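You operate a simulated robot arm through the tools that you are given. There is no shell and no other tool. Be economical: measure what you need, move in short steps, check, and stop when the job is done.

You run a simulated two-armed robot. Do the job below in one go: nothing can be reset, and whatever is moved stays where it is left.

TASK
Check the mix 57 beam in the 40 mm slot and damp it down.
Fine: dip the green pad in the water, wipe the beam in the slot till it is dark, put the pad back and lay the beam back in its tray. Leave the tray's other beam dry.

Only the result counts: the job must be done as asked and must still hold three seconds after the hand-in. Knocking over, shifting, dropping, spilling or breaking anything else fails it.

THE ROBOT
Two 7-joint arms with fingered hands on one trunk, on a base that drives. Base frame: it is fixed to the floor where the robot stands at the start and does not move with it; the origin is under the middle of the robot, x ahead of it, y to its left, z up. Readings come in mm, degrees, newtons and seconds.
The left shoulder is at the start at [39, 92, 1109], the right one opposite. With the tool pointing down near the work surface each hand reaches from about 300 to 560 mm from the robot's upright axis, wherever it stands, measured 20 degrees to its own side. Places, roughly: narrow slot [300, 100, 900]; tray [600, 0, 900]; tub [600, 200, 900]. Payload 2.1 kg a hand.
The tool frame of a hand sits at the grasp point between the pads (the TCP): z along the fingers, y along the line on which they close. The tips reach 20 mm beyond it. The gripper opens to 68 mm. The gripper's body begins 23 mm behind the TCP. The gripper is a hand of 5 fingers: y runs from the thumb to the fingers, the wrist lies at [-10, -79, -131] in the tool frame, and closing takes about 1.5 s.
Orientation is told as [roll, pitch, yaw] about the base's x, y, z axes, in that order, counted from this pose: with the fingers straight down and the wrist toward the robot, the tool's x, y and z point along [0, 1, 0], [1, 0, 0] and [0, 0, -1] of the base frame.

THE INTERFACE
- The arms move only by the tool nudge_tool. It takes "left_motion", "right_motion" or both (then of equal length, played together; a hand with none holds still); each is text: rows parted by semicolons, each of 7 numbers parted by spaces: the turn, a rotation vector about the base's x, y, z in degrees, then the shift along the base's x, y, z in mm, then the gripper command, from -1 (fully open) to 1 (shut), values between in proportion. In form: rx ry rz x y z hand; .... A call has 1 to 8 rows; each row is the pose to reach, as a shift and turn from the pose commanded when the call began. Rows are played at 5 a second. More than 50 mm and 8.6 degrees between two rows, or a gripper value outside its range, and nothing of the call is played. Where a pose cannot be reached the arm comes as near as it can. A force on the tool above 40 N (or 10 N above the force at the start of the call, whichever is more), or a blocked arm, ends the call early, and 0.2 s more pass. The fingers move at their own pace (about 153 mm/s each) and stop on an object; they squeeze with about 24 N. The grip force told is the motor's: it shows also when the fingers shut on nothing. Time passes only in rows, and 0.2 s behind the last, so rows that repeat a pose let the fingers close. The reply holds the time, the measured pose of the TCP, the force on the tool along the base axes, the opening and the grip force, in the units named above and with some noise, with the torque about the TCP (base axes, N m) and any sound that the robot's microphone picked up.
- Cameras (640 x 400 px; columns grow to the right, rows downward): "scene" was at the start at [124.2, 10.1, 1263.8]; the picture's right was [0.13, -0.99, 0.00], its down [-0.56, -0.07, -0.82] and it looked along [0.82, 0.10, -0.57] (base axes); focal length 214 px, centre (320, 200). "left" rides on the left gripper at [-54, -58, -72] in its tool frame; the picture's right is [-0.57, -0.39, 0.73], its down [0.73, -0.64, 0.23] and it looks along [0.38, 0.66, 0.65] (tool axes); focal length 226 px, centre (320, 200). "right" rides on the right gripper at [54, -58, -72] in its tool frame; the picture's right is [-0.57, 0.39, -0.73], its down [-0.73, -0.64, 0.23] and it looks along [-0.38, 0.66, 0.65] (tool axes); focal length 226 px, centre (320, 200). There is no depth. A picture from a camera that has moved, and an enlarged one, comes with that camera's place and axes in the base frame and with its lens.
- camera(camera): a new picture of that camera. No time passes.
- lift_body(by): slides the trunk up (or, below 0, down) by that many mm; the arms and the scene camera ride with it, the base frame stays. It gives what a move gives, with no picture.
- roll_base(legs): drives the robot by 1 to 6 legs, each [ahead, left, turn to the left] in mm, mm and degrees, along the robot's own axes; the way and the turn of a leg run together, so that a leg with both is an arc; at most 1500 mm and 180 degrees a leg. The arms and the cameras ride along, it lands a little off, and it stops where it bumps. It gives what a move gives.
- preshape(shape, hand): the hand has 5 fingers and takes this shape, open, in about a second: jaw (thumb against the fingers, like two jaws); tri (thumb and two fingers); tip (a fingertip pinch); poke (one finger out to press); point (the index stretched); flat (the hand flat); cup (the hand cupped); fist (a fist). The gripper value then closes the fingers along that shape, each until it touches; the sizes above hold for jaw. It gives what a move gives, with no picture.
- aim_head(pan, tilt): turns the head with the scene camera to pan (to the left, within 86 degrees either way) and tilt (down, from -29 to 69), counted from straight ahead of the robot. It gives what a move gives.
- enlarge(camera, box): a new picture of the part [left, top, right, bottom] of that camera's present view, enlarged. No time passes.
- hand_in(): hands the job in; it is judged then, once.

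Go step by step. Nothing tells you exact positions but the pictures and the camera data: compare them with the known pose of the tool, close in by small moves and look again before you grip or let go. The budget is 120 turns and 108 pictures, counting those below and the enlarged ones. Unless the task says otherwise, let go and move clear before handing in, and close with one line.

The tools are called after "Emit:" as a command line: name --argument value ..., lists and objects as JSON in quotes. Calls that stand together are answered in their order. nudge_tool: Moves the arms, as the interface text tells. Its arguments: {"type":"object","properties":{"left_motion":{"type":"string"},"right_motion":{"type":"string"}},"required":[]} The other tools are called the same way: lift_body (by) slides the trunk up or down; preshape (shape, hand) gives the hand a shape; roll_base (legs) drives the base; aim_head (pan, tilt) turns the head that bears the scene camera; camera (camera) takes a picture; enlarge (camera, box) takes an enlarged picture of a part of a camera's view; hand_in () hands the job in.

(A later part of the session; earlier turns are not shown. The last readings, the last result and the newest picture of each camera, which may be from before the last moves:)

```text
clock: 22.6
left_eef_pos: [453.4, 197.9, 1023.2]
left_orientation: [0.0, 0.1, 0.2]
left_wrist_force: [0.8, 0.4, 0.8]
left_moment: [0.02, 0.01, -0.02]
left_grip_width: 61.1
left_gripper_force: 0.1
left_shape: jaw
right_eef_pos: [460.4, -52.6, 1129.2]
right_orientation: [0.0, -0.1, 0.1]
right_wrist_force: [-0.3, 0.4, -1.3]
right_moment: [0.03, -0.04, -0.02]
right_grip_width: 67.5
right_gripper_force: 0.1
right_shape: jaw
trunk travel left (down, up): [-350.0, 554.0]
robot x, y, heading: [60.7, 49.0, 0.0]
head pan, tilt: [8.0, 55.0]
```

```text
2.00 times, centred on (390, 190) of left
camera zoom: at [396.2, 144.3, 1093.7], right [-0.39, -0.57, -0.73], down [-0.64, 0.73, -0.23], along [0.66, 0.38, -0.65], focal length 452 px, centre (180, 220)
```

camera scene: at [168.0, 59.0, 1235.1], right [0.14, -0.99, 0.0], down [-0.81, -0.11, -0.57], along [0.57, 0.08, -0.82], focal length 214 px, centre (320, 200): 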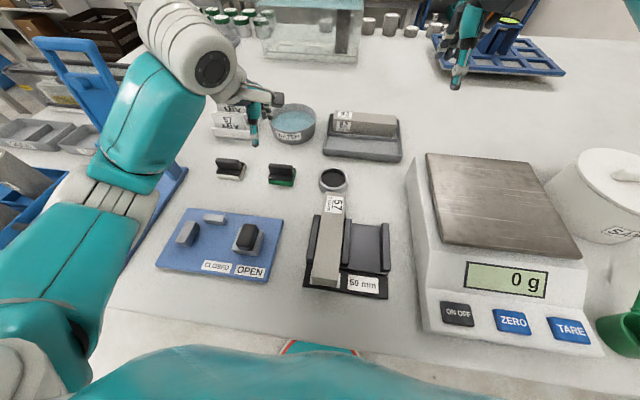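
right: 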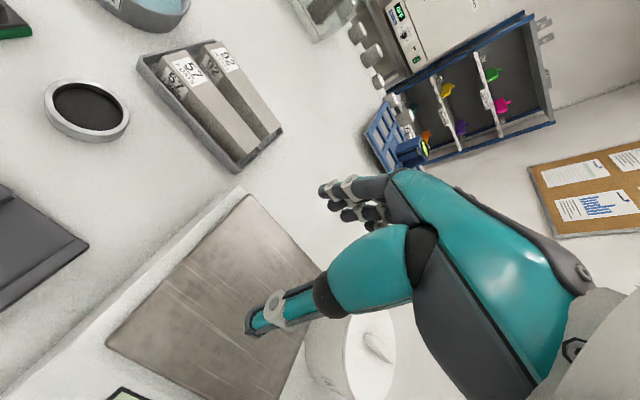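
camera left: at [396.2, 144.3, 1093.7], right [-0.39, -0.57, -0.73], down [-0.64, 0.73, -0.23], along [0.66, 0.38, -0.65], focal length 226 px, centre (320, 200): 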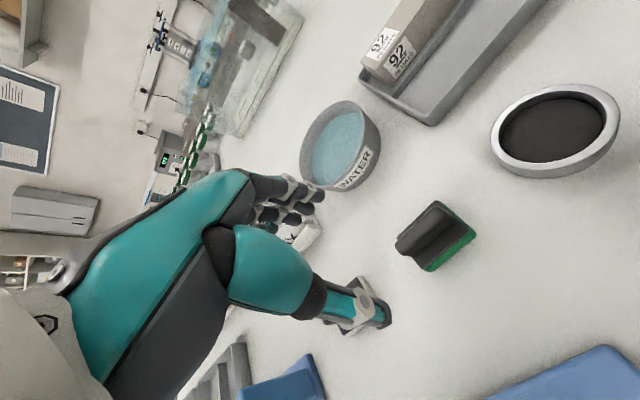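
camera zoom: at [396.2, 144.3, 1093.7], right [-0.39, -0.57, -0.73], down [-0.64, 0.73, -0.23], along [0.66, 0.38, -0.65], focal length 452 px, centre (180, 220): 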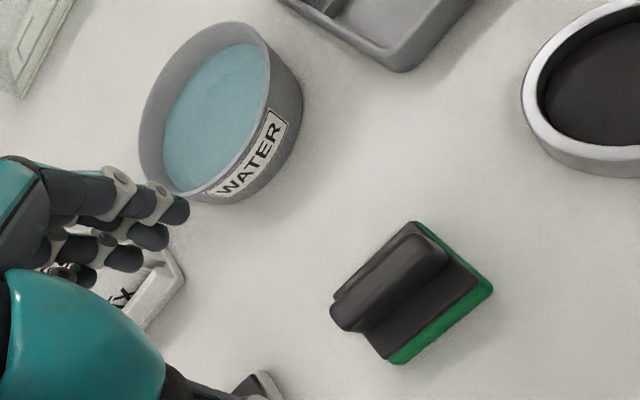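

The handle's centre is at about (467,183), top near z 910, lying nearly along y. I'll hover just above it and look again.

Emit:
nudge_tool --left_motion "0 0 0 7 -7 -25 -0.5; 0 0 0 13 -14 -50 -0.5; 0 0 0 13 -14 -68 -0.5; 0 0 0 13 -14 -68 -0.5"

Emit:
enlarge --camera "scene" --box '[230, 110, 330, 210]'

Emit:
camera --camera "left"

```text
clock: 23.6
left_eef_pos: [466.5, 184.0, 954.8]
left_orientation: [0.0, 0.0, 0.2]
left_wrist_force: [-0.6, 0.3, 0.4]
left_moment: [-0.05, -0.02, 0.02]
left_grip_width: 51.0
left_gripper_force: 0.0
left_shape: jaw
right_eef_pos: [462.3, -52.4, 1127.7]
right_orientation: [0.1, 0.0, 0.1]
right_wrist_force: [-0.5, -0.1, 0.3]
right_moment: [0.0, 0.02, -0.01]
right_grip_width: 67.5
right_gripper_force: 0.2
right_shape: jaw
trunk travel left (down, up): [-350.0, 554.0]
robot x, y, heading: [63.0, 51.1, 0.3]
head pan, tilt: [8.0, 55.0]
```

```text
4.00 times, centred on (280, 160) of scene
camera zoom: at [167.9, 58.9, 1235.1], right [0.14, -0.99, 0.0], down [-0.81, -0.11, -0.57], along [0.57, 0.08, -0.82], focal length 858 px, centre (480, 360)
```

zoom: 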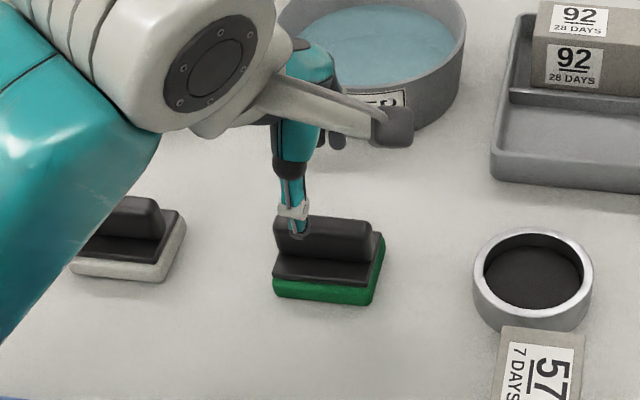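

```text
67 pictures are left
camera left: at [409.1, 130.0, 1025.9], right [-0.39, -0.57, -0.73], down [-0.64, 0.73, -0.23], along [0.66, 0.38, -0.65], focal length 226 px, centre (320, 200)
```

left: 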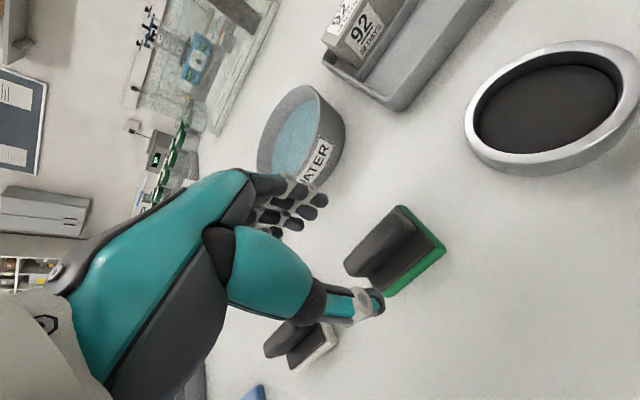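

Emit:
enlarge --camera "left" --box '[320, 190, 460, 310]'

```text
3.33 times, centred on (390, 250) of left
camera zoom: at [409.1, 130.0, 1025.9], right [-0.39, -0.57, -0.73], down [-0.64, 0.73, -0.23], along [0.66, 0.38, -0.65], focal length 754 px, centre (87, 33)
```

zoom: 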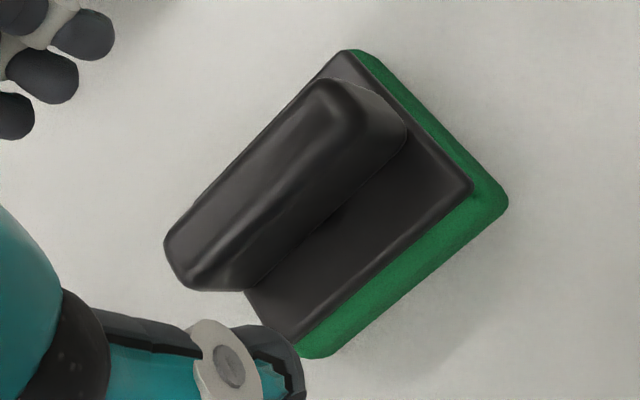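

The handle is centred at about (469,184), nearly along y. I'll lower to z≈906 with the fingers on either side and close.

Emit:
nudge_tool --left_motion "0 0 1.5 2.5 0 -25 -0.5; 0 0 1.5 2.5 0 -45 -0.5; 0 0 1.5 2.5 0 -48 -0.5; 0 0 1.5 2.5 0 -48 -0.5"

Emit:
enlarge --camera "left" --box '[260, 150, 500, 350]'

Emit:
enlarge --camera "scene" --box '[230, 110, 330, 210]'

```text
clock: 24.6
left_eef_pos: [469.4, 184.4, 907.0]
left_orientation: [-0.1, 0.0, 1.7]
left_wrist_force: [-0.5, 1.1, -0.2]
left_moment: [0.0, 0.02, -0.03]
left_grip_width: 51.3
left_gripper_force: 0.0
left_shape: jaw
right_eef_pos: [461.6, -51.8, 1127.9]
right_orientation: [0.0, -0.1, 0.1]
right_wrist_force: [-1.1, -0.2, -0.3]
right_moment: [0.0, -0.02, -0.02]
right_grip_width: 67.6
right_gripper_force: 0.0
right_shape: jaw
trunk travel left (down, up): [-350.0, 554.0]
robot x, y, heading: [58.9, 51.4, -0.0]
head pan, tilt: [8.0, 55.0]
```

```text
2.00 times, centred on (380, 250) of left
camera zoom: at [413.3, 128.7, 977.8], right [-0.37, -0.58, -0.73], down [-0.66, 0.71, -0.23], along [0.65, 0.4, -0.65], focal length 452 px, centre (200, 100)
```

zoom: 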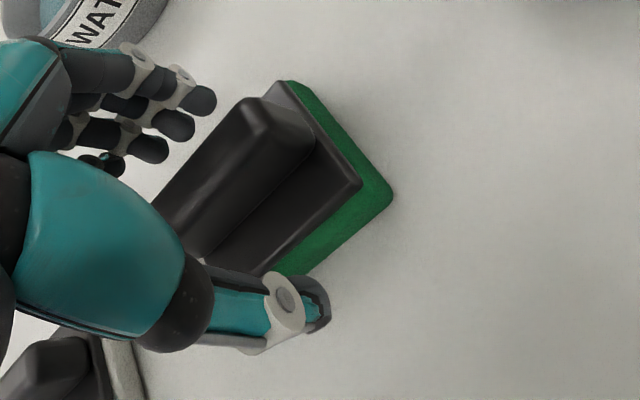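

```text
4.00 times, centred on (280, 160) of scene
camera zoom: at [168.0, 58.8, 1235.1], right [0.14, -0.99, 0.0], down [-0.81, -0.11, -0.57], along [0.57, 0.08, -0.82], focal length 858 px, centre (480, 360)
```

zoom: 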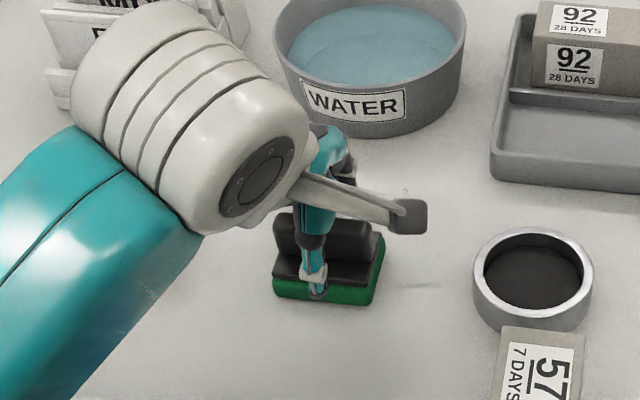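

The plate top is at about z 879 and the fingertips clear it. I'll lower 3 mm more and close on the handle.

Emit:
nudge_tool --left_motion "0 0 0 0 0 -3 -0.5; 0 0 0 0 0 -3 0.3; 0 0 0 0 0 -3 1; 0 0 0 0 0 -3 1; 0 0 0 0 0 -3 1; 0 0 0 0 0 -3 1; 0 0 0 0 0 -3 1; 0 0 0 0 0 -3 1"

Emit:
enlarge --camera "left" --box '[260, 150, 500, 350]'

```text
clock: 26.4
left_eef_pos: [469.6, 183.4, 904.8]
left_orientation: [-0.1, 0.0, 1.6]
left_wrist_force: [0.4, -0.7, 0.8]
left_moment: [-0.01, -0.05, 0.03]
left_grip_width: 7.4
left_gripper_force: 24.2
left_shape: jaw
right_eef_pos: [462.3, -54.3, 1128.6]
right_orientation: [0.1, 0.0, 0.2]
right_wrist_force: [0.8, -0.2, 0.0]
right_moment: [-0.01, 0.0, -0.01]
right_grip_width: 67.8
right_gripper_force: 0.2
right_shape: jaw
trunk travel left (down, up): [-350.0, 554.0]
robot x, y, heading: [56.7, 52.6, -0.1]
head pan, tilt: [8.0, 55.0]
```

```text
2.00 times, centred on (380, 250) of left
camera zoom: at [413.2, 128.7, 975.1], right [-0.37, -0.58, -0.73], down [-0.66, 0.71, -0.23], along [0.65, 0.4, -0.65], focal length 452 px, centre (200, 100)
```

zoom: 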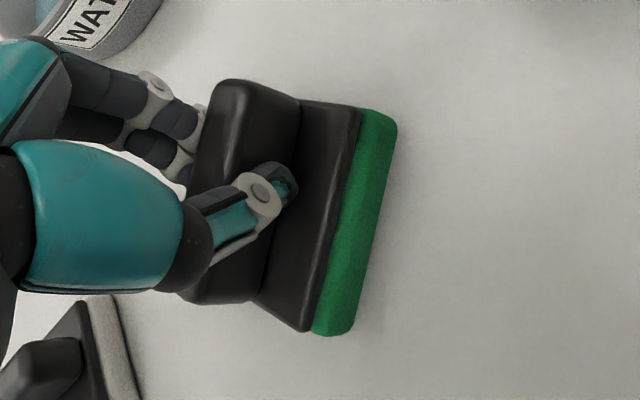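

The grip is on, but the pad swivelled about 30° in the hand; I'll correct for that with the wrist. I'll lift and look.

Emit:
nudge_tool --left_motion "0 0 0 0 0 10 1; 0 0 0 0 0 40 1; 0 0 0 0 0 80 1; 0 0 0 0 0 80 1"

Emit:
enlarge --camera "left" --box '[260, 150, 500, 350]'

Emit:
enlarge --camera "scene" --box '[210, 80, 330, 200]'

```text
clock: 27.4
left_eef_pos: [469.1, 183.3, 984.4]
left_orientation: [-0.1, 0.1, 1.6]
left_wrist_force: [-0.3, -0.4, -1.2]
left_moment: [-0.01, -0.01, 0.01]
left_grip_width: 6.8
left_gripper_force: 23.6
left_shape: jaw
right_eef_pos: [462.0, -53.5, 1127.5]
right_orientation: [0.0, 0.1, 0.1]
right_wrist_force: [-0.4, 0.0, -0.7]
right_moment: [0.0, 0.02, 0.02]
right_grip_width: 67.6
right_gripper_force: 0.2
right_shape: jaw
trunk travel left (down, up): [-350.0, 554.0]
robot x, y, heading: [61.0, 50.9, -0.0]
head pan, tilt: [8.0, 55.0]
```

```text
2.00 times, centred on (380, 250) of left
camera zoom: at [413.3, 128.5, 1056.0], right [-0.37, -0.58, -0.73], down [-0.66, 0.71, -0.23], along [0.65, 0.4, -0.65], focal length 452 px, centre (200, 100)
```

zoom: 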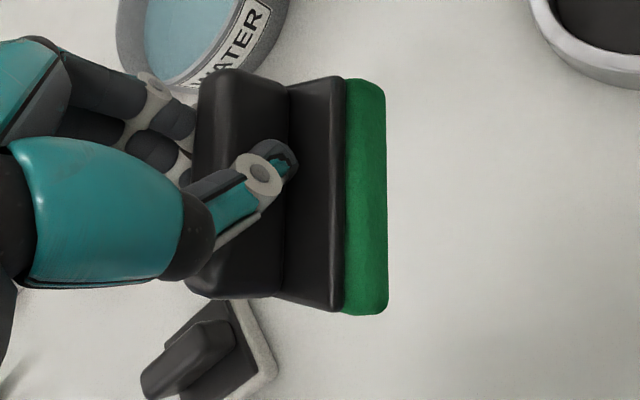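

```text
3.33 times, centred on (270, 140) of scene
camera zoom: at [168.0, 58.8, 1235.1], right [0.14, -0.99, 0.0], down [-0.81, -0.11, -0.57], along [0.57, 0.08, -0.82], focal length 715 px, centre (487, 400)
```

zoom: 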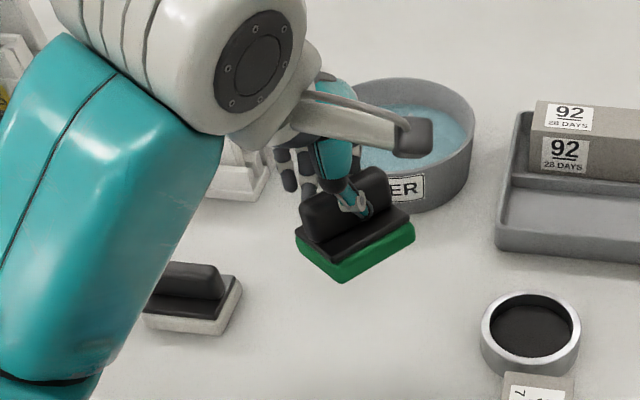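

The pad hangs level, now turned about 48° relative to the hand. I'll move over the tub at height and see how far the arm reaches.

Emit:
nudge_tool --left_motion "0 0 0 40 3 6 1; 0 0 0 80 6 6 1; 0 0 0 120 9 6 1; 0 0 0 145 11 6 1; 0 0 0 145 11 6 1"

Emit:
enlarge --camera "left" --box '[120, 50, 520, 350]'

Emit:
enlarge --camera "scene" --box '[230, 50, 390, 170]'

```text
clock: 28.6
left_eef_pos: [600.3, 194.6, 989.8]
left_orientation: [0.1, -0.1, 1.7]
left_wrist_force: [0.4, 0.1, -0.5]
left_moment: [0.01, 0.0, 0.01]
left_grip_width: 6.6
left_gripper_force: 24.1
left_shape: jaw
left hand out of reach, approached as far as the arm can: row 4, 5
right_eef_pos: [461.8, -53.0, 1127.1]
right_orientation: [0.0, 0.0, 0.2]
right_wrist_force: [0.6, -0.7, 0.0]
right_moment: [-0.04, 0.02, 0.02]
right_grip_width: 67.8
right_gripper_force: 0.0
right_shape: jaw
trunk travel left (down, up): [-350.0, 554.0]
robot x, y, heading: [62.9, 51.1, 0.2]
head pan, tilt: [8.0, 55.0]
```

```text
1.33 times, centred on (320, 200) of left
camera zoom: at [544.6, 138.7, 1061.3], right [-0.37, -0.58, -0.73], down [-0.66, 0.72, -0.23], along [0.65, 0.4, -0.64], focal length 301 px, centre (320, 200)
```

zoom: 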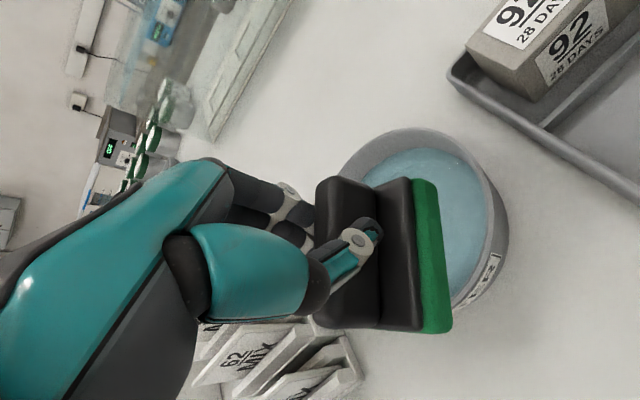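

```text
3.33 times, centred on (310, 110) of scene
camera zoom: at [168.0, 58.8, 1235.1], right [0.14, -0.99, 0.0], down [-0.81, -0.11, -0.57], along [0.57, 0.08, -0.82], focal length 715 px, centre (353, 500)
```

zoom: 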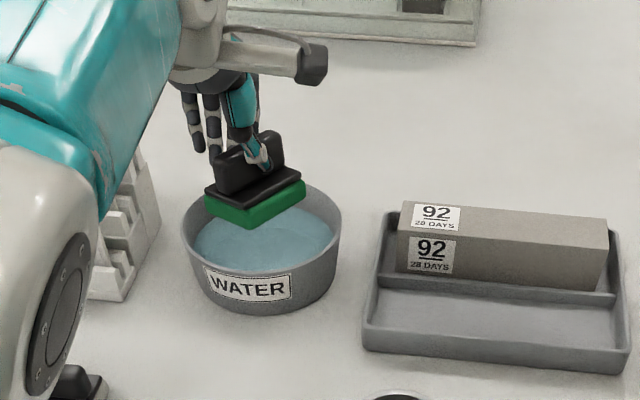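

The arm tops out at x≈600, and the pad's centre is about 8 mm ahead of the TCP, so I need about 15–20 mm more. A slight forward tilt of the fingers (9°) gives that, and I'll use the trunk to do the dip.

Emit:
nudge_tool --left_motion "0 -4.5 0 0 0 0 1; 0 -9 0 0 0 0 1; 0 -9 0 2 0 0 1; 0 -9 0 2 0 0 1"

Emit:
enlarge --camera "left" --box '[220, 100, 520, 325]'

Emit:
enlarge --camera "scene" --box '[260, 60, 340, 150]'

```text
clock: 29.6
left_eef_pos: [602.9, 194.1, 989.6]
left_orientation: [-0.3, -9.0, 1.7]
left_wrist_force: [0.1, 0.4, -0.1]
left_moment: [-0.01, 0.02, -0.04]
left_grip_width: 6.6
left_gripper_force: 24.1
left_shape: jaw
right_eef_pos: [461.6, -52.6, 1128.8]
right_orientation: [0.0, 0.0, 0.2]
right_wrist_force: [-0.3, -0.1, -0.2]
right_moment: [0.02, -0.03, 0.02]
right_grip_width: 67.7
right_gripper_force: 0.0
right_shape: jaw
trunk travel left (down, up): [-350.0, 554.0]
robot x, y, heading: [60.8, 54.4, 0.3]
head pan, tilt: [8.0, 55.0]
```

```text
1.78 times, centred on (370, 212) of left
camera zoom: at [536.0, 139.2, 1051.2], right [-0.25, -0.58, -0.78], down [-0.62, 0.71, -0.33], along [0.75, 0.4, -0.54], focal length 402 px, centre (231, 178)
```

zoom: 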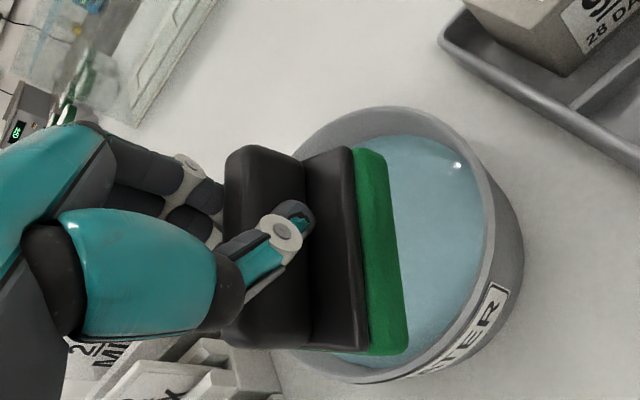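

```text
4.44 times, centred on (300, 105) of scene
camera zoom: at [168.0, 58.8, 1235.1], right [0.14, -0.99, 0.0], down [-0.81, -0.11, -0.57], along [0.57, 0.08, -0.82], focal length 953 px, centre (409, 622)
```

zoom: 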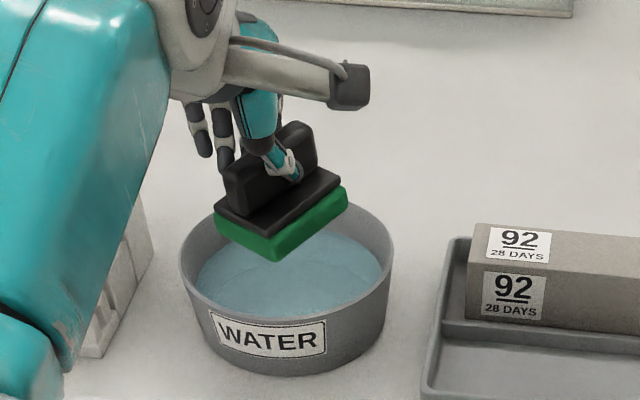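

There was no reach warning this time, so the tilt does give margin and the shift was only 2 mm. I'll extend another 18 mm.

Emit:
nudge_tool --left_motion "0 0 0 6 0 0 1; 0 0 0 12 0 0 1; 0 0 0 18 0 0 1; 0 0 0 18 0 0 1"

Emit:
enlarge --camera "scene" --box '[260, 60, 340, 150]'

Emit:
enlarge --camera "left" --box '[220, 100, 520, 325]'

```text
clock: 30.6
left_eef_pos: [620.6, 194.7, 990.4]
left_orientation: [-0.3, -9.0, 1.6]
left_wrist_force: [1.2, 0.5, -0.5]
left_moment: [0.0, 0.0, -0.01]
left_grip_width: 6.7
left_gripper_force: 24.8
left_shape: jaw
right_eef_pos: [462.0, -52.2, 1128.4]
right_orientation: [0.0, 0.1, 0.1]
right_wrist_force: [-0.9, 0.3, -1.0]
right_moment: [0.0, 0.01, -0.03]
right_grip_width: 67.7
right_gripper_force: 0.0
right_shape: jaw
trunk travel left (down, up): [-350.0, 554.0]
robot x, y, heading: [60.6, 47.4, 0.2]
head pan, tilt: [8.0, 55.0]
```

```text
4.44 times, centred on (300, 105) of scene
camera zoom: at [168.1, 58.8, 1235.1], right [0.14, -0.99, 0.0], down [-0.81, -0.11, -0.57], along [0.57, 0.08, -0.82], focal length 953 px, centre (409, 622)
```

zoom: 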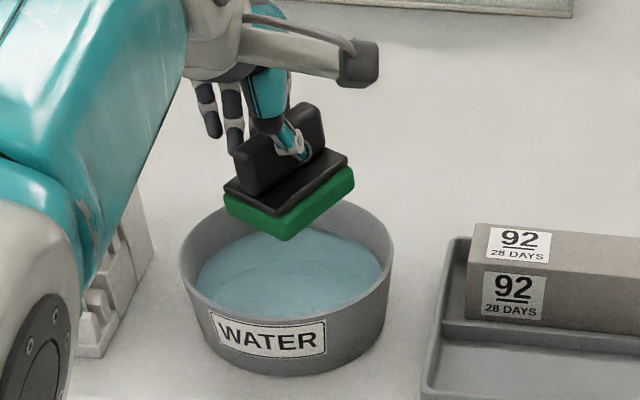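

```text
1.78 times, centred on (370, 212) of left
camera zoom: at [553.6, 138.8, 1051.3], right [-0.25, -0.58, -0.78], down [-0.62, 0.71, -0.33], along [0.75, 0.4, -0.54], focal length 402 px, centre (231, 178)
```

zoom: 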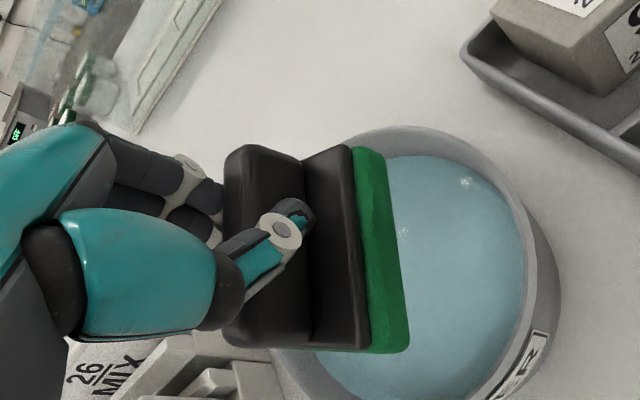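

The pad is now centred over the tub at about (633,189). I'll lower the trunk 45 mm, look, then do the rest.

Emit:
lift_body --by -45

Emit:
enlarge --camera "scene" --box '[240, 50, 360, 140]'

Emit:
camera --camera "left"

```text
clock: 31.5
left_eef_pos: [621.0, 194.5, 944.7]
left_orientation: [-0.3, -9.0, 1.6]
left_wrist_force: [-0.5, -0.2, 0.5]
left_moment: [0.01, 0.04, -0.02]
left_grip_width: 6.7
left_gripper_force: 23.9
left_shape: jaw
right_eef_pos: [462.0, -51.8, 1083.8]
right_orientation: [0.1, 0.0, 0.1]
right_wrist_force: [0.1, -0.1, 0.1]
right_moment: [0.01, 0.01, 0.0]
right_grip_width: 68.0
right_gripper_force: 0.0
right_shape: jaw
trunk travel left (down, up): [-305.0, 599.0]
robot x, y, heading: [57.2, 50.2, -0.1]
head pan, tilt: [8.0, 55.0]
```

```text
4.44 times, centred on (300, 95) of scene
camera zoom: at [174.5, 58.9, 1189.7], right [0.14, -0.99, 0.0], down [-0.81, -0.11, -0.57], along [0.57, 0.08, -0.82], focal length 953 px, centre (409, 667)
```

zoom: 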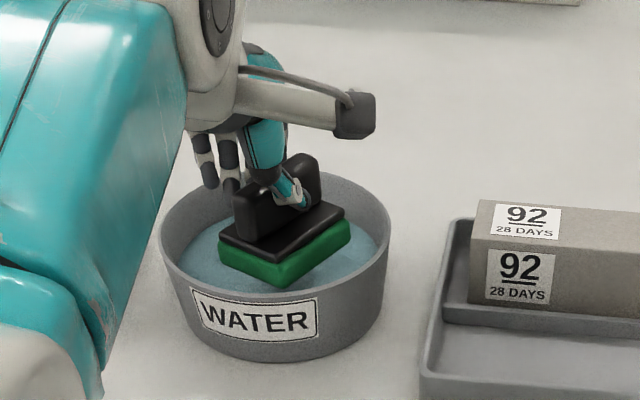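

```text
53 pictures are left
camera left: at [553.7, 139.0, 1006.3], right [-0.25, -0.58, -0.78], down [-0.62, 0.71, -0.33], along [0.75, 0.4, -0.54], focal length 226 px, centre (320, 200)
```

left: 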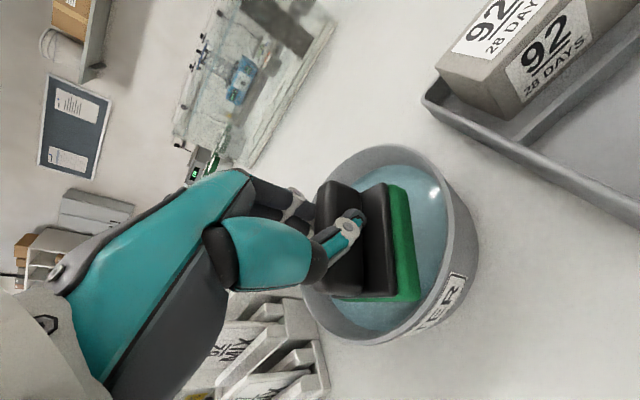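

The pad is inside the rim with clearance all round. I'll lower 22 mm more to soak it and hold briefly.

Emit:
lift_body --by -22

Emit:
nudge_tool --left_motion "0 0 0 0 0 0 1; 0 0 0 0 0 0 1; 0 0 0 0 0 0 1; 0 0 0 0 0 0 1; 0 0 0 0 0 0 1"

Emit:
enlarge --camera "scene" --box '[240, 50, 360, 140]'

```text
clock: 32.2
left_eef_pos: [621.1, 195.3, 923.3]
left_orientation: [-0.4, -9.1, 1.7]
left_wrist_force: [12.3, 7.5, 14.0]
left_moment: [-0.12, 0.13, 0.14]
left_grip_width: 9.5
left_gripper_force: 24.2
left_shape: jaw
right_eef_pos: [460.2, -51.5, 1062.3]
right_orientation: [0.1, 0.0, 0.1]
right_wrist_force: [-0.5, 0.6, -0.4]
right_moment: [0.01, 0.02, 0.0]
right_grip_width: 67.6
right_gripper_force: 0.2
right_shape: jaw
trunk travel left (down, up): [-283.0, 621.0]
robot x, y, heading: [63.1, 50.0, 0.2]
head pan, tilt: [8.0, 55.0]
```

```text
clock: 33.4
left_eef_pos: [620.7, 195.7, 923.5]
left_orientation: [-0.3, -9.1, 1.7]
left_wrist_force: [14.8, 7.7, 14.1]
left_moment: [-0.15, 0.14, 0.12]
left_grip_width: 9.4
left_gripper_force: 23.8
left_shape: jaw
right_eef_pos: [462.5, -52.3, 1061.1]
right_orientation: [0.0, -0.1, 0.0]
right_wrist_force: [-0.2, -0.3, 0.2]
right_moment: [-0.01, 0.01, -0.02]
right_grip_width: 67.9
right_gripper_force: 0.1
right_shape: jaw
trunk travel left (down, up): [-283.0, 621.0]
robot x, y, heading: [58.7, 49.8, 0.1]
head pan, tilt: [8.0, 55.0]
```

```text
4.44 times, centred on (300, 95) of scene
camera zoom: at [178.9, 59.7, 1167.5], right [0.14, -0.99, 0.0], down [-0.81, -0.12, -0.57], along [0.57, 0.08, -0.82], focal length 953 px, centre (409, 667)
```

zoom: 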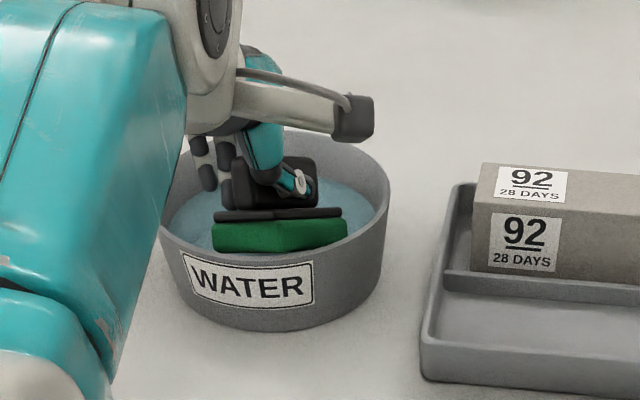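

There's contact, with about 14 N sideways and up, and the pad has turned in the hand. I'll raise at once and look.

Emit:
lift_body --by 25

Emit:
enlarge --camera "scene" --box '[240, 50, 360, 140]'

Emit:
camera --camera "left"

```text
clock: 34.1
left_eef_pos: [620.5, 194.1, 948.1]
left_orientation: [-0.3, -8.9, 1.6]
left_wrist_force: [1.3, 0.6, -1.1]
left_moment: [-0.04, -0.01, 0.01]
left_grip_width: 7.2
left_gripper_force: 23.6
left_shape: jaw
right_eef_pos: [462.2, -53.3, 1086.7]
right_orientation: [0.0, 0.0, 0.0]
right_wrist_force: [-0.3, -0.1, 0.7]
right_moment: [-0.01, -0.01, 0.01]
right_grip_width: 67.6
right_gripper_force: 0.0
right_shape: jaw
trunk travel left (down, up): [-308.0, 596.0]
robot x, y, heading: [58.8, 50.5, 0.2]
head pan, tilt: [8.0, 55.0]
```

```text
4.44 times, centred on (300, 95) of scene
camera zoom: at [174.2, 58.7, 1192.7], right [0.14, -0.99, 0.0], down [-0.81, -0.11, -0.57], along [0.57, 0.08, -0.82], focal length 953 px, centre (409, 667)
```

zoom: 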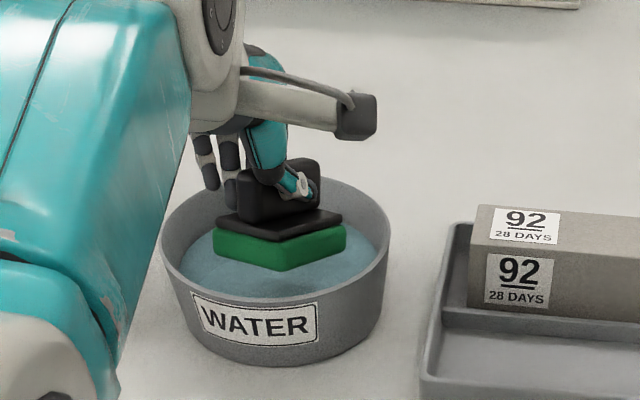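

```text
50 pictures are left
camera left: at [553.7, 138.3, 1008.6], right [-0.26, -0.58, -0.78], down [-0.62, 0.71, -0.33], along [0.74, 0.4, -0.54], focal length 226 px, centre (320, 200)
```

left: 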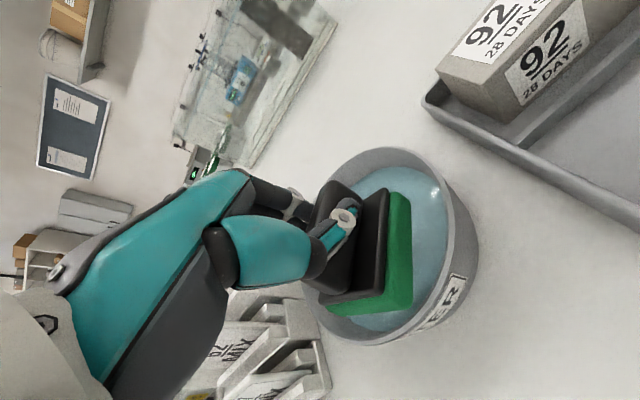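

The tub hasn't moved, and the pad now looks wet and roughly level. I'll raise the trunk, then drive back first and sideways after, so the wet pad never passes over the tray.

Emit:
lift_body --by 42

Emit:
roll_base --legs '[[-125, 0, 0], [0, -105, 0]]'

Emit:
nudge_tool --left_motion "0 4.5 0 -20 0 0 1; 0 9 0 -40 0 0 1; 0 9 0 -70 0 0 1; 0 9 0 -70 0 0 1"

Emit:
enlarge --camera "scene" --box '[220, 70, 380, 230]'

Emit:
enlarge --camera "left" --box '[220, 100, 520, 325]'

```text
clock: 35.0
left_eef_pos: [621.0, 194.3, 989.7]
left_orientation: [-0.2, -8.9, 1.8]
left_wrist_force: [0.6, 0.3, 0.3]
left_moment: [-0.05, -0.02, -0.01]
left_grip_width: 7.0
left_gripper_force: 24.3
left_shape: jaw
right_eef_pos: [461.8, -53.9, 1128.7]
right_orientation: [0.0, -0.1, 0.1]
right_wrist_force: [0.0, 0.1, -0.5]
right_moment: [0.0, 0.04, -0.02]
right_grip_width: 67.6
right_gripper_force: 0.0
right_shape: jaw
trunk travel left (down, up): [-350.0, 554.0]
robot x, y, heading: [57.0, 49.9, -0.2]
head pan, tilt: [8.0, 55.0]
```

```text
clock: 37.0
left_eef_pos: [496.0, 91.0, 988.8]
left_orientation: [-0.3, -9.0, 1.7]
left_wrist_force: [0.0, -0.3, -1.1]
left_moment: [-0.01, 0.02, -0.01]
left_grip_width: 7.1
left_gripper_force: 24.2
left_shape: jaw
right_eef_pos: [338.0, -157.0, 1129.0]
right_orientation: [0.0, 0.0, 0.0]
right_wrist_force: [0.3, 1.0, -0.6]
right_moment: [0.03, 0.01, -0.01]
right_grip_width: 67.7
right_gripper_force: 0.0
right_shape: jaw
trunk travel left (down, up): [-350.0, 554.0]
robot x, y, heading: [-62.6, -56.3, -0.1]
head pan, tilt: [8.0, 55.0]
```

```text
clock: 38.0
left_eef_pos: [425.8, 90.6, 989.6]
left_orientation: [0.0, 0.0, 1.7]
left_wrist_force: [0.6, 0.1, -0.9]
left_moment: [-0.03, -0.02, 0.01]
left_grip_width: 6.9
left_gripper_force: 23.2
left_shape: jaw
right_eef_pos: [338.1, -156.1, 1129.3]
right_orientation: [0.0, 0.0, 0.1]
right_wrist_force: [-0.2, 0.0, -0.5]
right_moment: [-0.02, 0.01, 0.0]
right_grip_width: 67.3
right_gripper_force: 0.1
right_shape: jaw
trunk travel left (down, up): [-350.0, 554.0]
robot x, y, heading: [-62.4, -55.8, 0.1]
head pan, tilt: [8.0, 55.0]
```

```text
2.50 times, centred on (300, 150) of scene
camera zoom: at [44.0, -45.3, 1235.1], right [0.14, -0.99, 0.0], down [-0.81, -0.12, -0.57], along [0.57, 0.08, -0.82], focal length 536 px, centre (370, 325)
```

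zoom: 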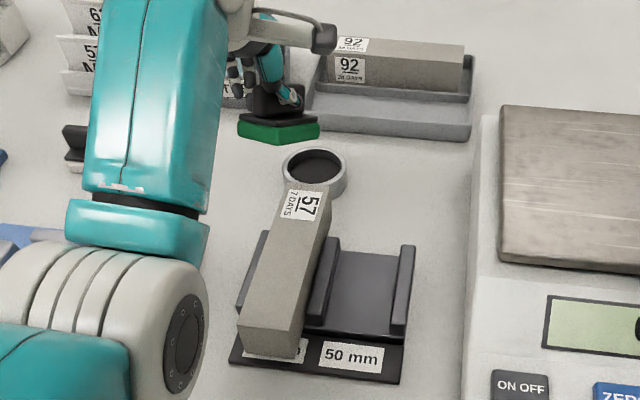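

```text
1.78 times, centred on (370, 212) of left
camera zoom: at [369.8, 34.9, 1060.7], right [-0.37, -0.58, -0.73], down [-0.66, 0.71, -0.23], along [0.65, 0.4, -0.65], focal length 402 px, centre (231, 178)
```

zoom: 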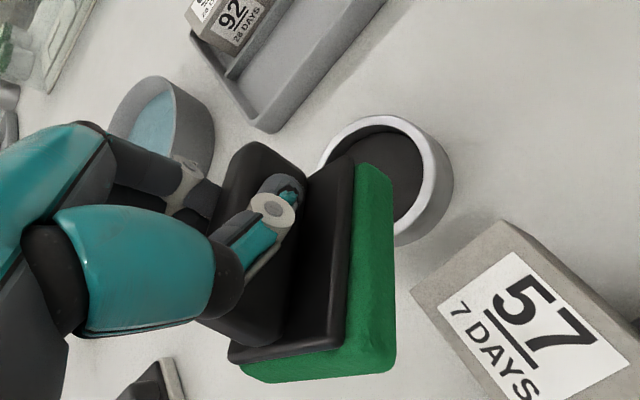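

The wet pad is at hand and the beam top spans x 254–410, y 41–83. I'll turn the hand -50° so the pad's long side lies across the beam and hover over the beam's middle.

Emit:
nudge_tool --left_motion "0 0 -8.3 -15 -3 0 1; 0 0 -16.6 -31 -6 0 1; 0 0 -25 -46 -9 0 1; 0 0 -33.3 -62 -12 0 1; 0 0 -41.6 -77 -15 0 1; 0 0 -50 -93 -18 0 1; 0 0 -50 -93 -18 -10 1; 0 0 -50 -93 -18 -15 1"

Emit:
enlarge --camera "scene" --box '[220, 100, 360, 230]'

Emit:
camera --camera "left"

```text
clock: 39.8
left_eef_pos: [333.6, 71.9, 975.2]
left_orientation: [0.0, 0.0, -48.4]
left_wrist_force: [0.2, -0.6, -1.2]
left_moment: [0.03, -0.01, 0.01]
left_grip_width: 6.9
left_gripper_force: 24.0
left_shape: jaw
right_eef_pos: [338.4, -156.2, 1129.0]
right_orientation: [0.0, 0.0, 0.0]
right_wrist_force: [0.5, 0.2, 0.8]
right_moment: [0.0, 0.01, 0.01]
right_grip_width: 67.6
right_gripper_force: 0.1
right_shape: jaw
trunk travel left (down, up): [-350.0, 554.0]
robot x, y, heading: [-64.4, -53.7, 0.1]
head pan, tilt: [8.0, 55.0]
```

```text
3.08 times, centred on (290, 165) of scene
camera zoom: at [44.0, -45.3, 1235.1], right [0.14, -0.99, 0.0], down [-0.81, -0.12, -0.57], along [0.57, 0.08, -0.82], focal length 660 px, centre (412, 308)
```

zoom: 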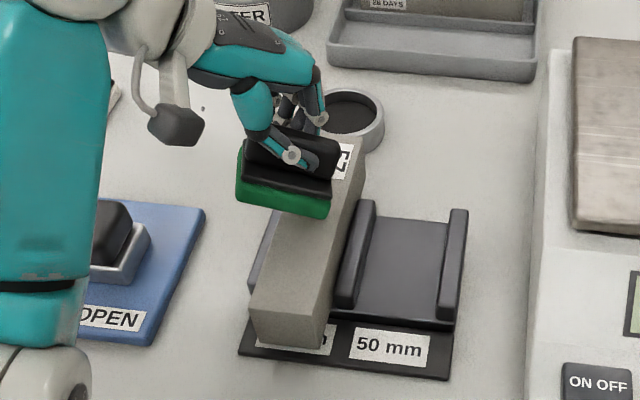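

```text
46 pictures are left
camera left: at [254.7, 80.6, 1046.1], right [-0.68, -0.09, -0.73], down [0.12, 0.97, -0.23], along [0.72, -0.25, -0.65], focal length 226 px, centre (320, 200)
```

left: 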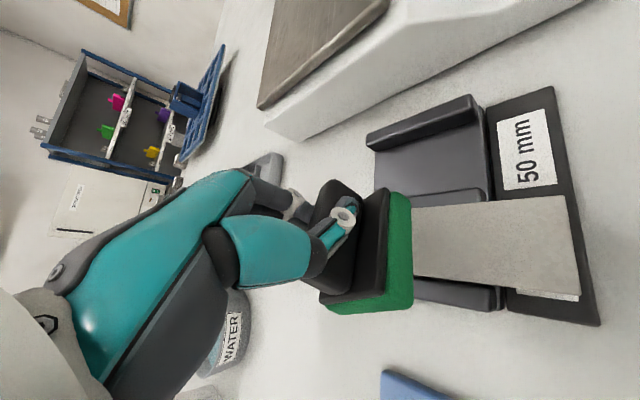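

The pad is square across the beam but about 8 mm too far left. I'll shift it right and come down in small steps onto the beam's middle.

Emit:
nudge_tool --left_motion "0 0 0 0 -8 -6 1; 0 0 0 0 -8 -12 1; 0 0 0 0 -8 -16 1; 0 0 0 0 -8 -16 1"

Emit:
nudge_tool --left_motion "0 0 0 0 0 -2 1; 0 0 0 0 0 -3 1; 0 0 0 0 0 -3 1"

```text
clock: 40.8
left_eef_pos: [334.5, 65.3, 958.0]
left_orientation: [0.0, 0.0, -48.3]
left_wrist_force: [-0.4, 0.6, 2.9]
left_moment: [-0.01, -0.03, 0.0]
left_grip_width: 7.1
left_gripper_force: 24.2
left_shape: jaw
right_eef_pos: [337.8, -156.8, 1129.0]
right_orientation: [0.0, -0.1, 0.0]
right_wrist_force: [-0.3, -0.5, -0.5]
right_moment: [-0.02, -0.02, -0.02]
right_grip_width: 67.6
right_gripper_force: 0.1
right_shape: jaw
trunk travel left (down, up): [-350.0, 554.0]
robot x, y, heading: [-61.5, -57.2, -0.1]
head pan, tilt: [8.0, 55.0]
```

```text
clock: 41.6
left_eef_pos: [332.2, 64.9, 956.0]
left_orientation: [0.1, -0.1, -48.3]
left_wrist_force: [-2.2, 2.9, 16.7]
left_moment: [-0.08, -0.21, -0.05]
left_grip_width: 7.1
left_gripper_force: 24.0
left_shape: jaw
right_eef_pos: [335.3, -157.3, 1128.6]
right_orientation: [-0.1, -0.1, 0.1]
right_wrist_force: [0.1, -0.5, -0.6]
right_moment: [-0.03, 0.01, 0.01]
right_grip_width: 67.5
right_gripper_force: 0.0
right_shape: jaw
trunk travel left (down, up): [-350.0, 554.0]
robot x, y, heading: [-64.1, -58.9, -0.3]
head pan, tilt: [8.0, 55.0]
```

Contact is made at about 17 N. I'll ease off to about 8 N and sweep over the supported middle of the beam.

Emit:
nudge_tool --left_motion "0 0 0 0 0 1.5 1; 0 0 0 -14 0 1.5 1; 0 0 0 -28 0 1.5 1; 0 0 0 -42 0 1.5 1; 0 0 0 -28 0 1.5 1; 0 0 0 -14 0 1.5 1; 0 0 0 0 0 1.5 1"

Emit:
enlarge --camera "scene" --box '[220, 100, 360, 230]'

```text
clock: 43.2
left_eef_pos: [332.9, 65.5, 957.9]
left_orientation: [0.0, 0.0, -48.3]
left_wrist_force: [-0.9, 0.2, 3.7]
left_moment: [-0.06, -0.01, 0.02]
left_grip_width: 6.7
left_gripper_force: 24.3
left_shape: jaw
right_eef_pos: [337.4, -156.6, 1127.6]
right_orientation: [0.1, -0.1, 0.1]
right_wrist_force: [0.4, 0.1, 0.7]
right_moment: [0.01, 0.0, 0.0]
right_grip_width: 67.6
right_gripper_force: 0.1
right_shape: jaw
trunk travel left (down, up): [-350.0, 554.0]
robot x, y, heading: [-67.9, -53.0, 0.1]
head pan, tilt: [8.0, 55.0]
```

```text
3.08 times, centred on (290, 165) of scene
camera zoom: at [43.5, -45.4, 1235.1], right [0.14, -0.99, 0.0], down [-0.81, -0.12, -0.57], along [0.57, 0.08, -0.82], focal length 660 px, centre (412, 308)
```

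zoom: 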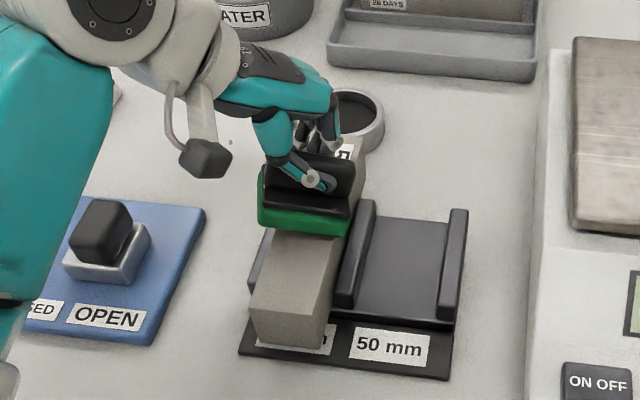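

The pad is lying flat across the beam. I'll sweep the far half too, then check the colour.

Emit:
nudge_tool --left_motion "0 0 0 14 0 -0.7 1; 0 0 0 28 0 -0.7 1; 0 0 0 44 0 0 1; 0 0 0 28 0 -0.7 1; 0 0 0 14 0 -0.7 1; 0 0 0 -14 0 -0.7 1; 0 0 0 -28 0 -0.7 1; 0 0 0 -44 0 -0.5 1"

Emit:
camera --camera "scene"

```text
clock: 45.0
left_eef_pos: [287.1, 64.8, 956.8]
left_orientation: [0.0, 0.0, -48.3]
left_wrist_force: [0.9, 0.5, 3.5]
left_moment: [-0.04, -0.13, -0.01]
left_grip_width: 6.8
left_gripper_force: 23.9
left_shape: jaw
right_eef_pos: [337.6, -157.4, 1129.0]
right_orientation: [0.0, 0.0, 0.2]
right_wrist_force: [0.5, 0.6, 0.5]
right_moment: [0.04, 0.0, -0.03]
right_grip_width: 67.5
right_gripper_force: 0.0
right_shape: jaw
trunk travel left (down, up): [-350.0, 554.0]
robot x, y, heading: [-65.6, -55.7, 0.1]
head pan, tilt: [8.0, 55.0]
```

```text
44 pictures are left
camera scene: at [44.0, -45.4, 1235.1], right [0.14, -0.99, 0.0], down [-0.81, -0.12, -0.57], along [0.57, 0.08, -0.82], focal length 214 px, centre (320, 200)
```

scene: 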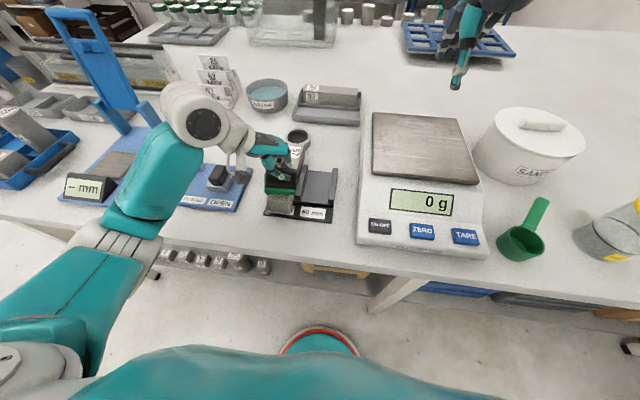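

Emit:
enlarge --camera "scene" --box '[250, 120, 350, 220]'

Emit:
camera --camera "left"

```text
4.00 times, centred on (300, 170) of scene
camera zoom: at [44.0, -45.4, 1235.1], right [0.14, -0.99, 0.0], down [-0.81, -0.12, -0.57], along [0.57, 0.08, -0.82], focal length 858 px, centre (400, 320)
```

zoom: 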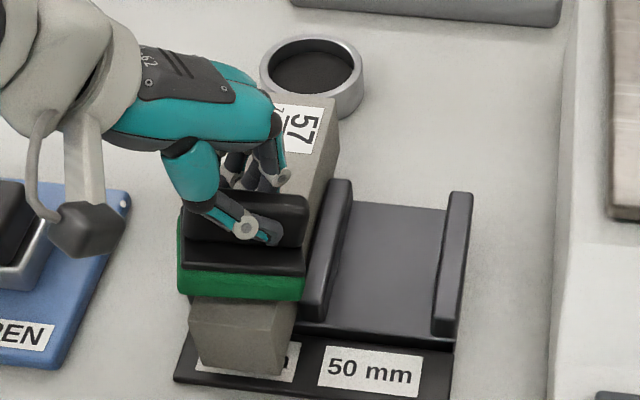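

```text
42 pictures are left
camera left: at [210.0, 72.0, 1028.2], right [-0.68, -0.09, -0.73], down [0.12, 0.97, -0.23], along [0.72, -0.24, -0.65], focal length 226 px, centre (320, 200)
```

left: 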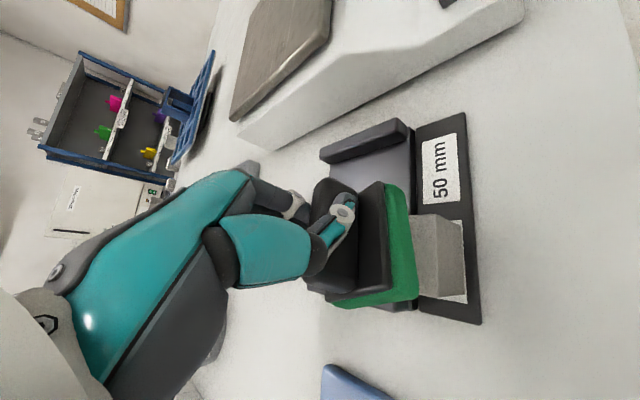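

The beam is just beginning to darken. I'll make longer passes out to both ends with light force.

Emit:
nudge_tool --left_motion "0 0 0 -10 0 0.3 1; 0 0 0 -18 0 0.5 1; 0 0 0 5 0 -0.5 1; 0 0 0 30 0 -0.8 1; 0 0 0 55 0 -0.8 1; 0 0 0 80 0 -0.8 1; 0 0 0 98 0 0 1; 0 0 0 107 0 0.3 1"

Emit:
nudge_tool --left_motion "0 0 0 -20 0 -0.8 1; 0 0 0 -40 0 -1 1; 0 0 0 -60 0 -1 1; 0 0 0 -80 0 -1 1; 0 0 0 -100 0 -0.8 1; 0 0 0 -115 0 -0.2 1; 0 0 0 -125 0 0.2 1; 0 0 0 -100 0 -0.8 1"

Emit:
nudge_tool --left_motion "0 0 0 20 0 -0.2 1; 0 0 0 40 0 -0.2 1; 0 0 0 60 0 -0.2 1; 0 0 0 80 0 0 1; 0 0 0 98 0 0.8 1; 0 0 0 80 0 0.5 1; 0 0 0 60 0 0 1; 0 0 0 100 0 0.8 1"

Emit:
enlarge --camera "scene" --box '[240, 110, 350, 220]'

```text
clock: 46.8
left_eef_pos: [395.6, 65.6, 957.4]
left_orientation: [0.0, 0.1, -48.3]
left_wrist_force: [-0.8, -0.1, 2.0]
left_moment: [-0.03, 0.02, 0.01]
left_grip_width: 6.7
left_gripper_force: 23.9
left_shape: jaw
right_eef_pos: [337.2, -157.8, 1129.4]
right_orientation: [0.0, 0.0, 0.2]
right_wrist_force: [-0.9, -0.5, -0.5]
right_moment: [-0.01, 0.0, 0.01]
right_grip_width: 67.7
right_gripper_force: 0.1
right_shape: jaw
trunk travel left (down, up): [-350.0, 554.0]
robot x, y, heading: [-64.5, -52.6, 0.0]
head pan, tilt: [8.0, 55.0]
```

```text
clock: 48.6
left_eef_pos: [295.9, 63.9, 956.8]
left_orientation: [0.0, 0.0, -48.2]
left_wrist_force: [-0.2, -0.1, 1.0]
left_moment: [-0.04, -0.05, -0.01]
left_grip_width: 6.3
left_gripper_force: 24.0
left_shape: jaw
right_eef_pos: [336.6, -156.5, 1128.4]
right_orientation: [0.0, 0.1, 0.1]
right_wrist_force: [-0.4, -0.2, -0.5]
right_moment: [0.02, 0.02, 0.01]
right_grip_width: 67.6
right_gripper_force: 0.0
right_shape: jaw
trunk travel left (down, up): [-350.0, 554.0]
robot x, y, heading: [-69.3, -54.2, -0.0]
head pan, tilt: [8.0, 55.0]
```

```text
clock: 50.4
left_eef_pos: [396.7, 64.5, 956.5]
left_orientation: [0.0, 0.0, -48.3]
left_wrist_force: [-0.2, 0.3, 0.3]
left_moment: [0.01, 0.0, 0.0]
left_grip_width: 6.1
left_gripper_force: 24.0
left_shape: jaw
right_eef_pos: [336.8, -156.4, 1127.6]
right_orientation: [-0.1, 0.0, 0.1]
right_wrist_force: [-0.5, -0.2, -0.2]
right_moment: [-0.03, 0.03, -0.01]
right_grip_width: 67.8
right_gripper_force: 0.0
right_shape: jaw
trunk travel left (down, up): [-350.0, 554.0]
robot x, y, heading: [-60.0, -56.6, 0.2]
head pan, tilt: [8.0, 55.0]
```

```text
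3.64 times, centred on (295, 165) of scene
camera zoom: at [43.9, -45.4, 1235.1], right [0.14, -0.99, 0.0], down [-0.81, -0.12, -0.57], along [0.57, 0.08, -0.82], focal length 780 px, centre (411, 327)
```

zoom: 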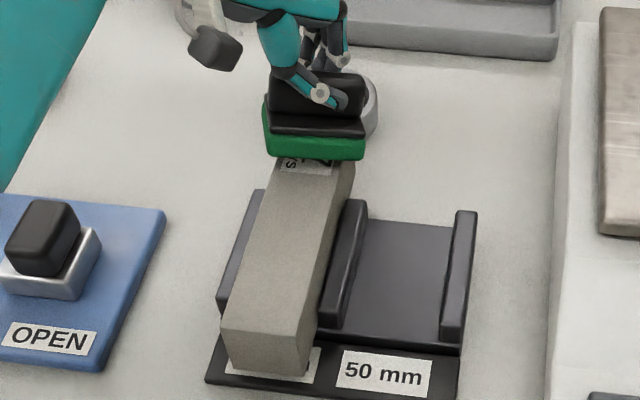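

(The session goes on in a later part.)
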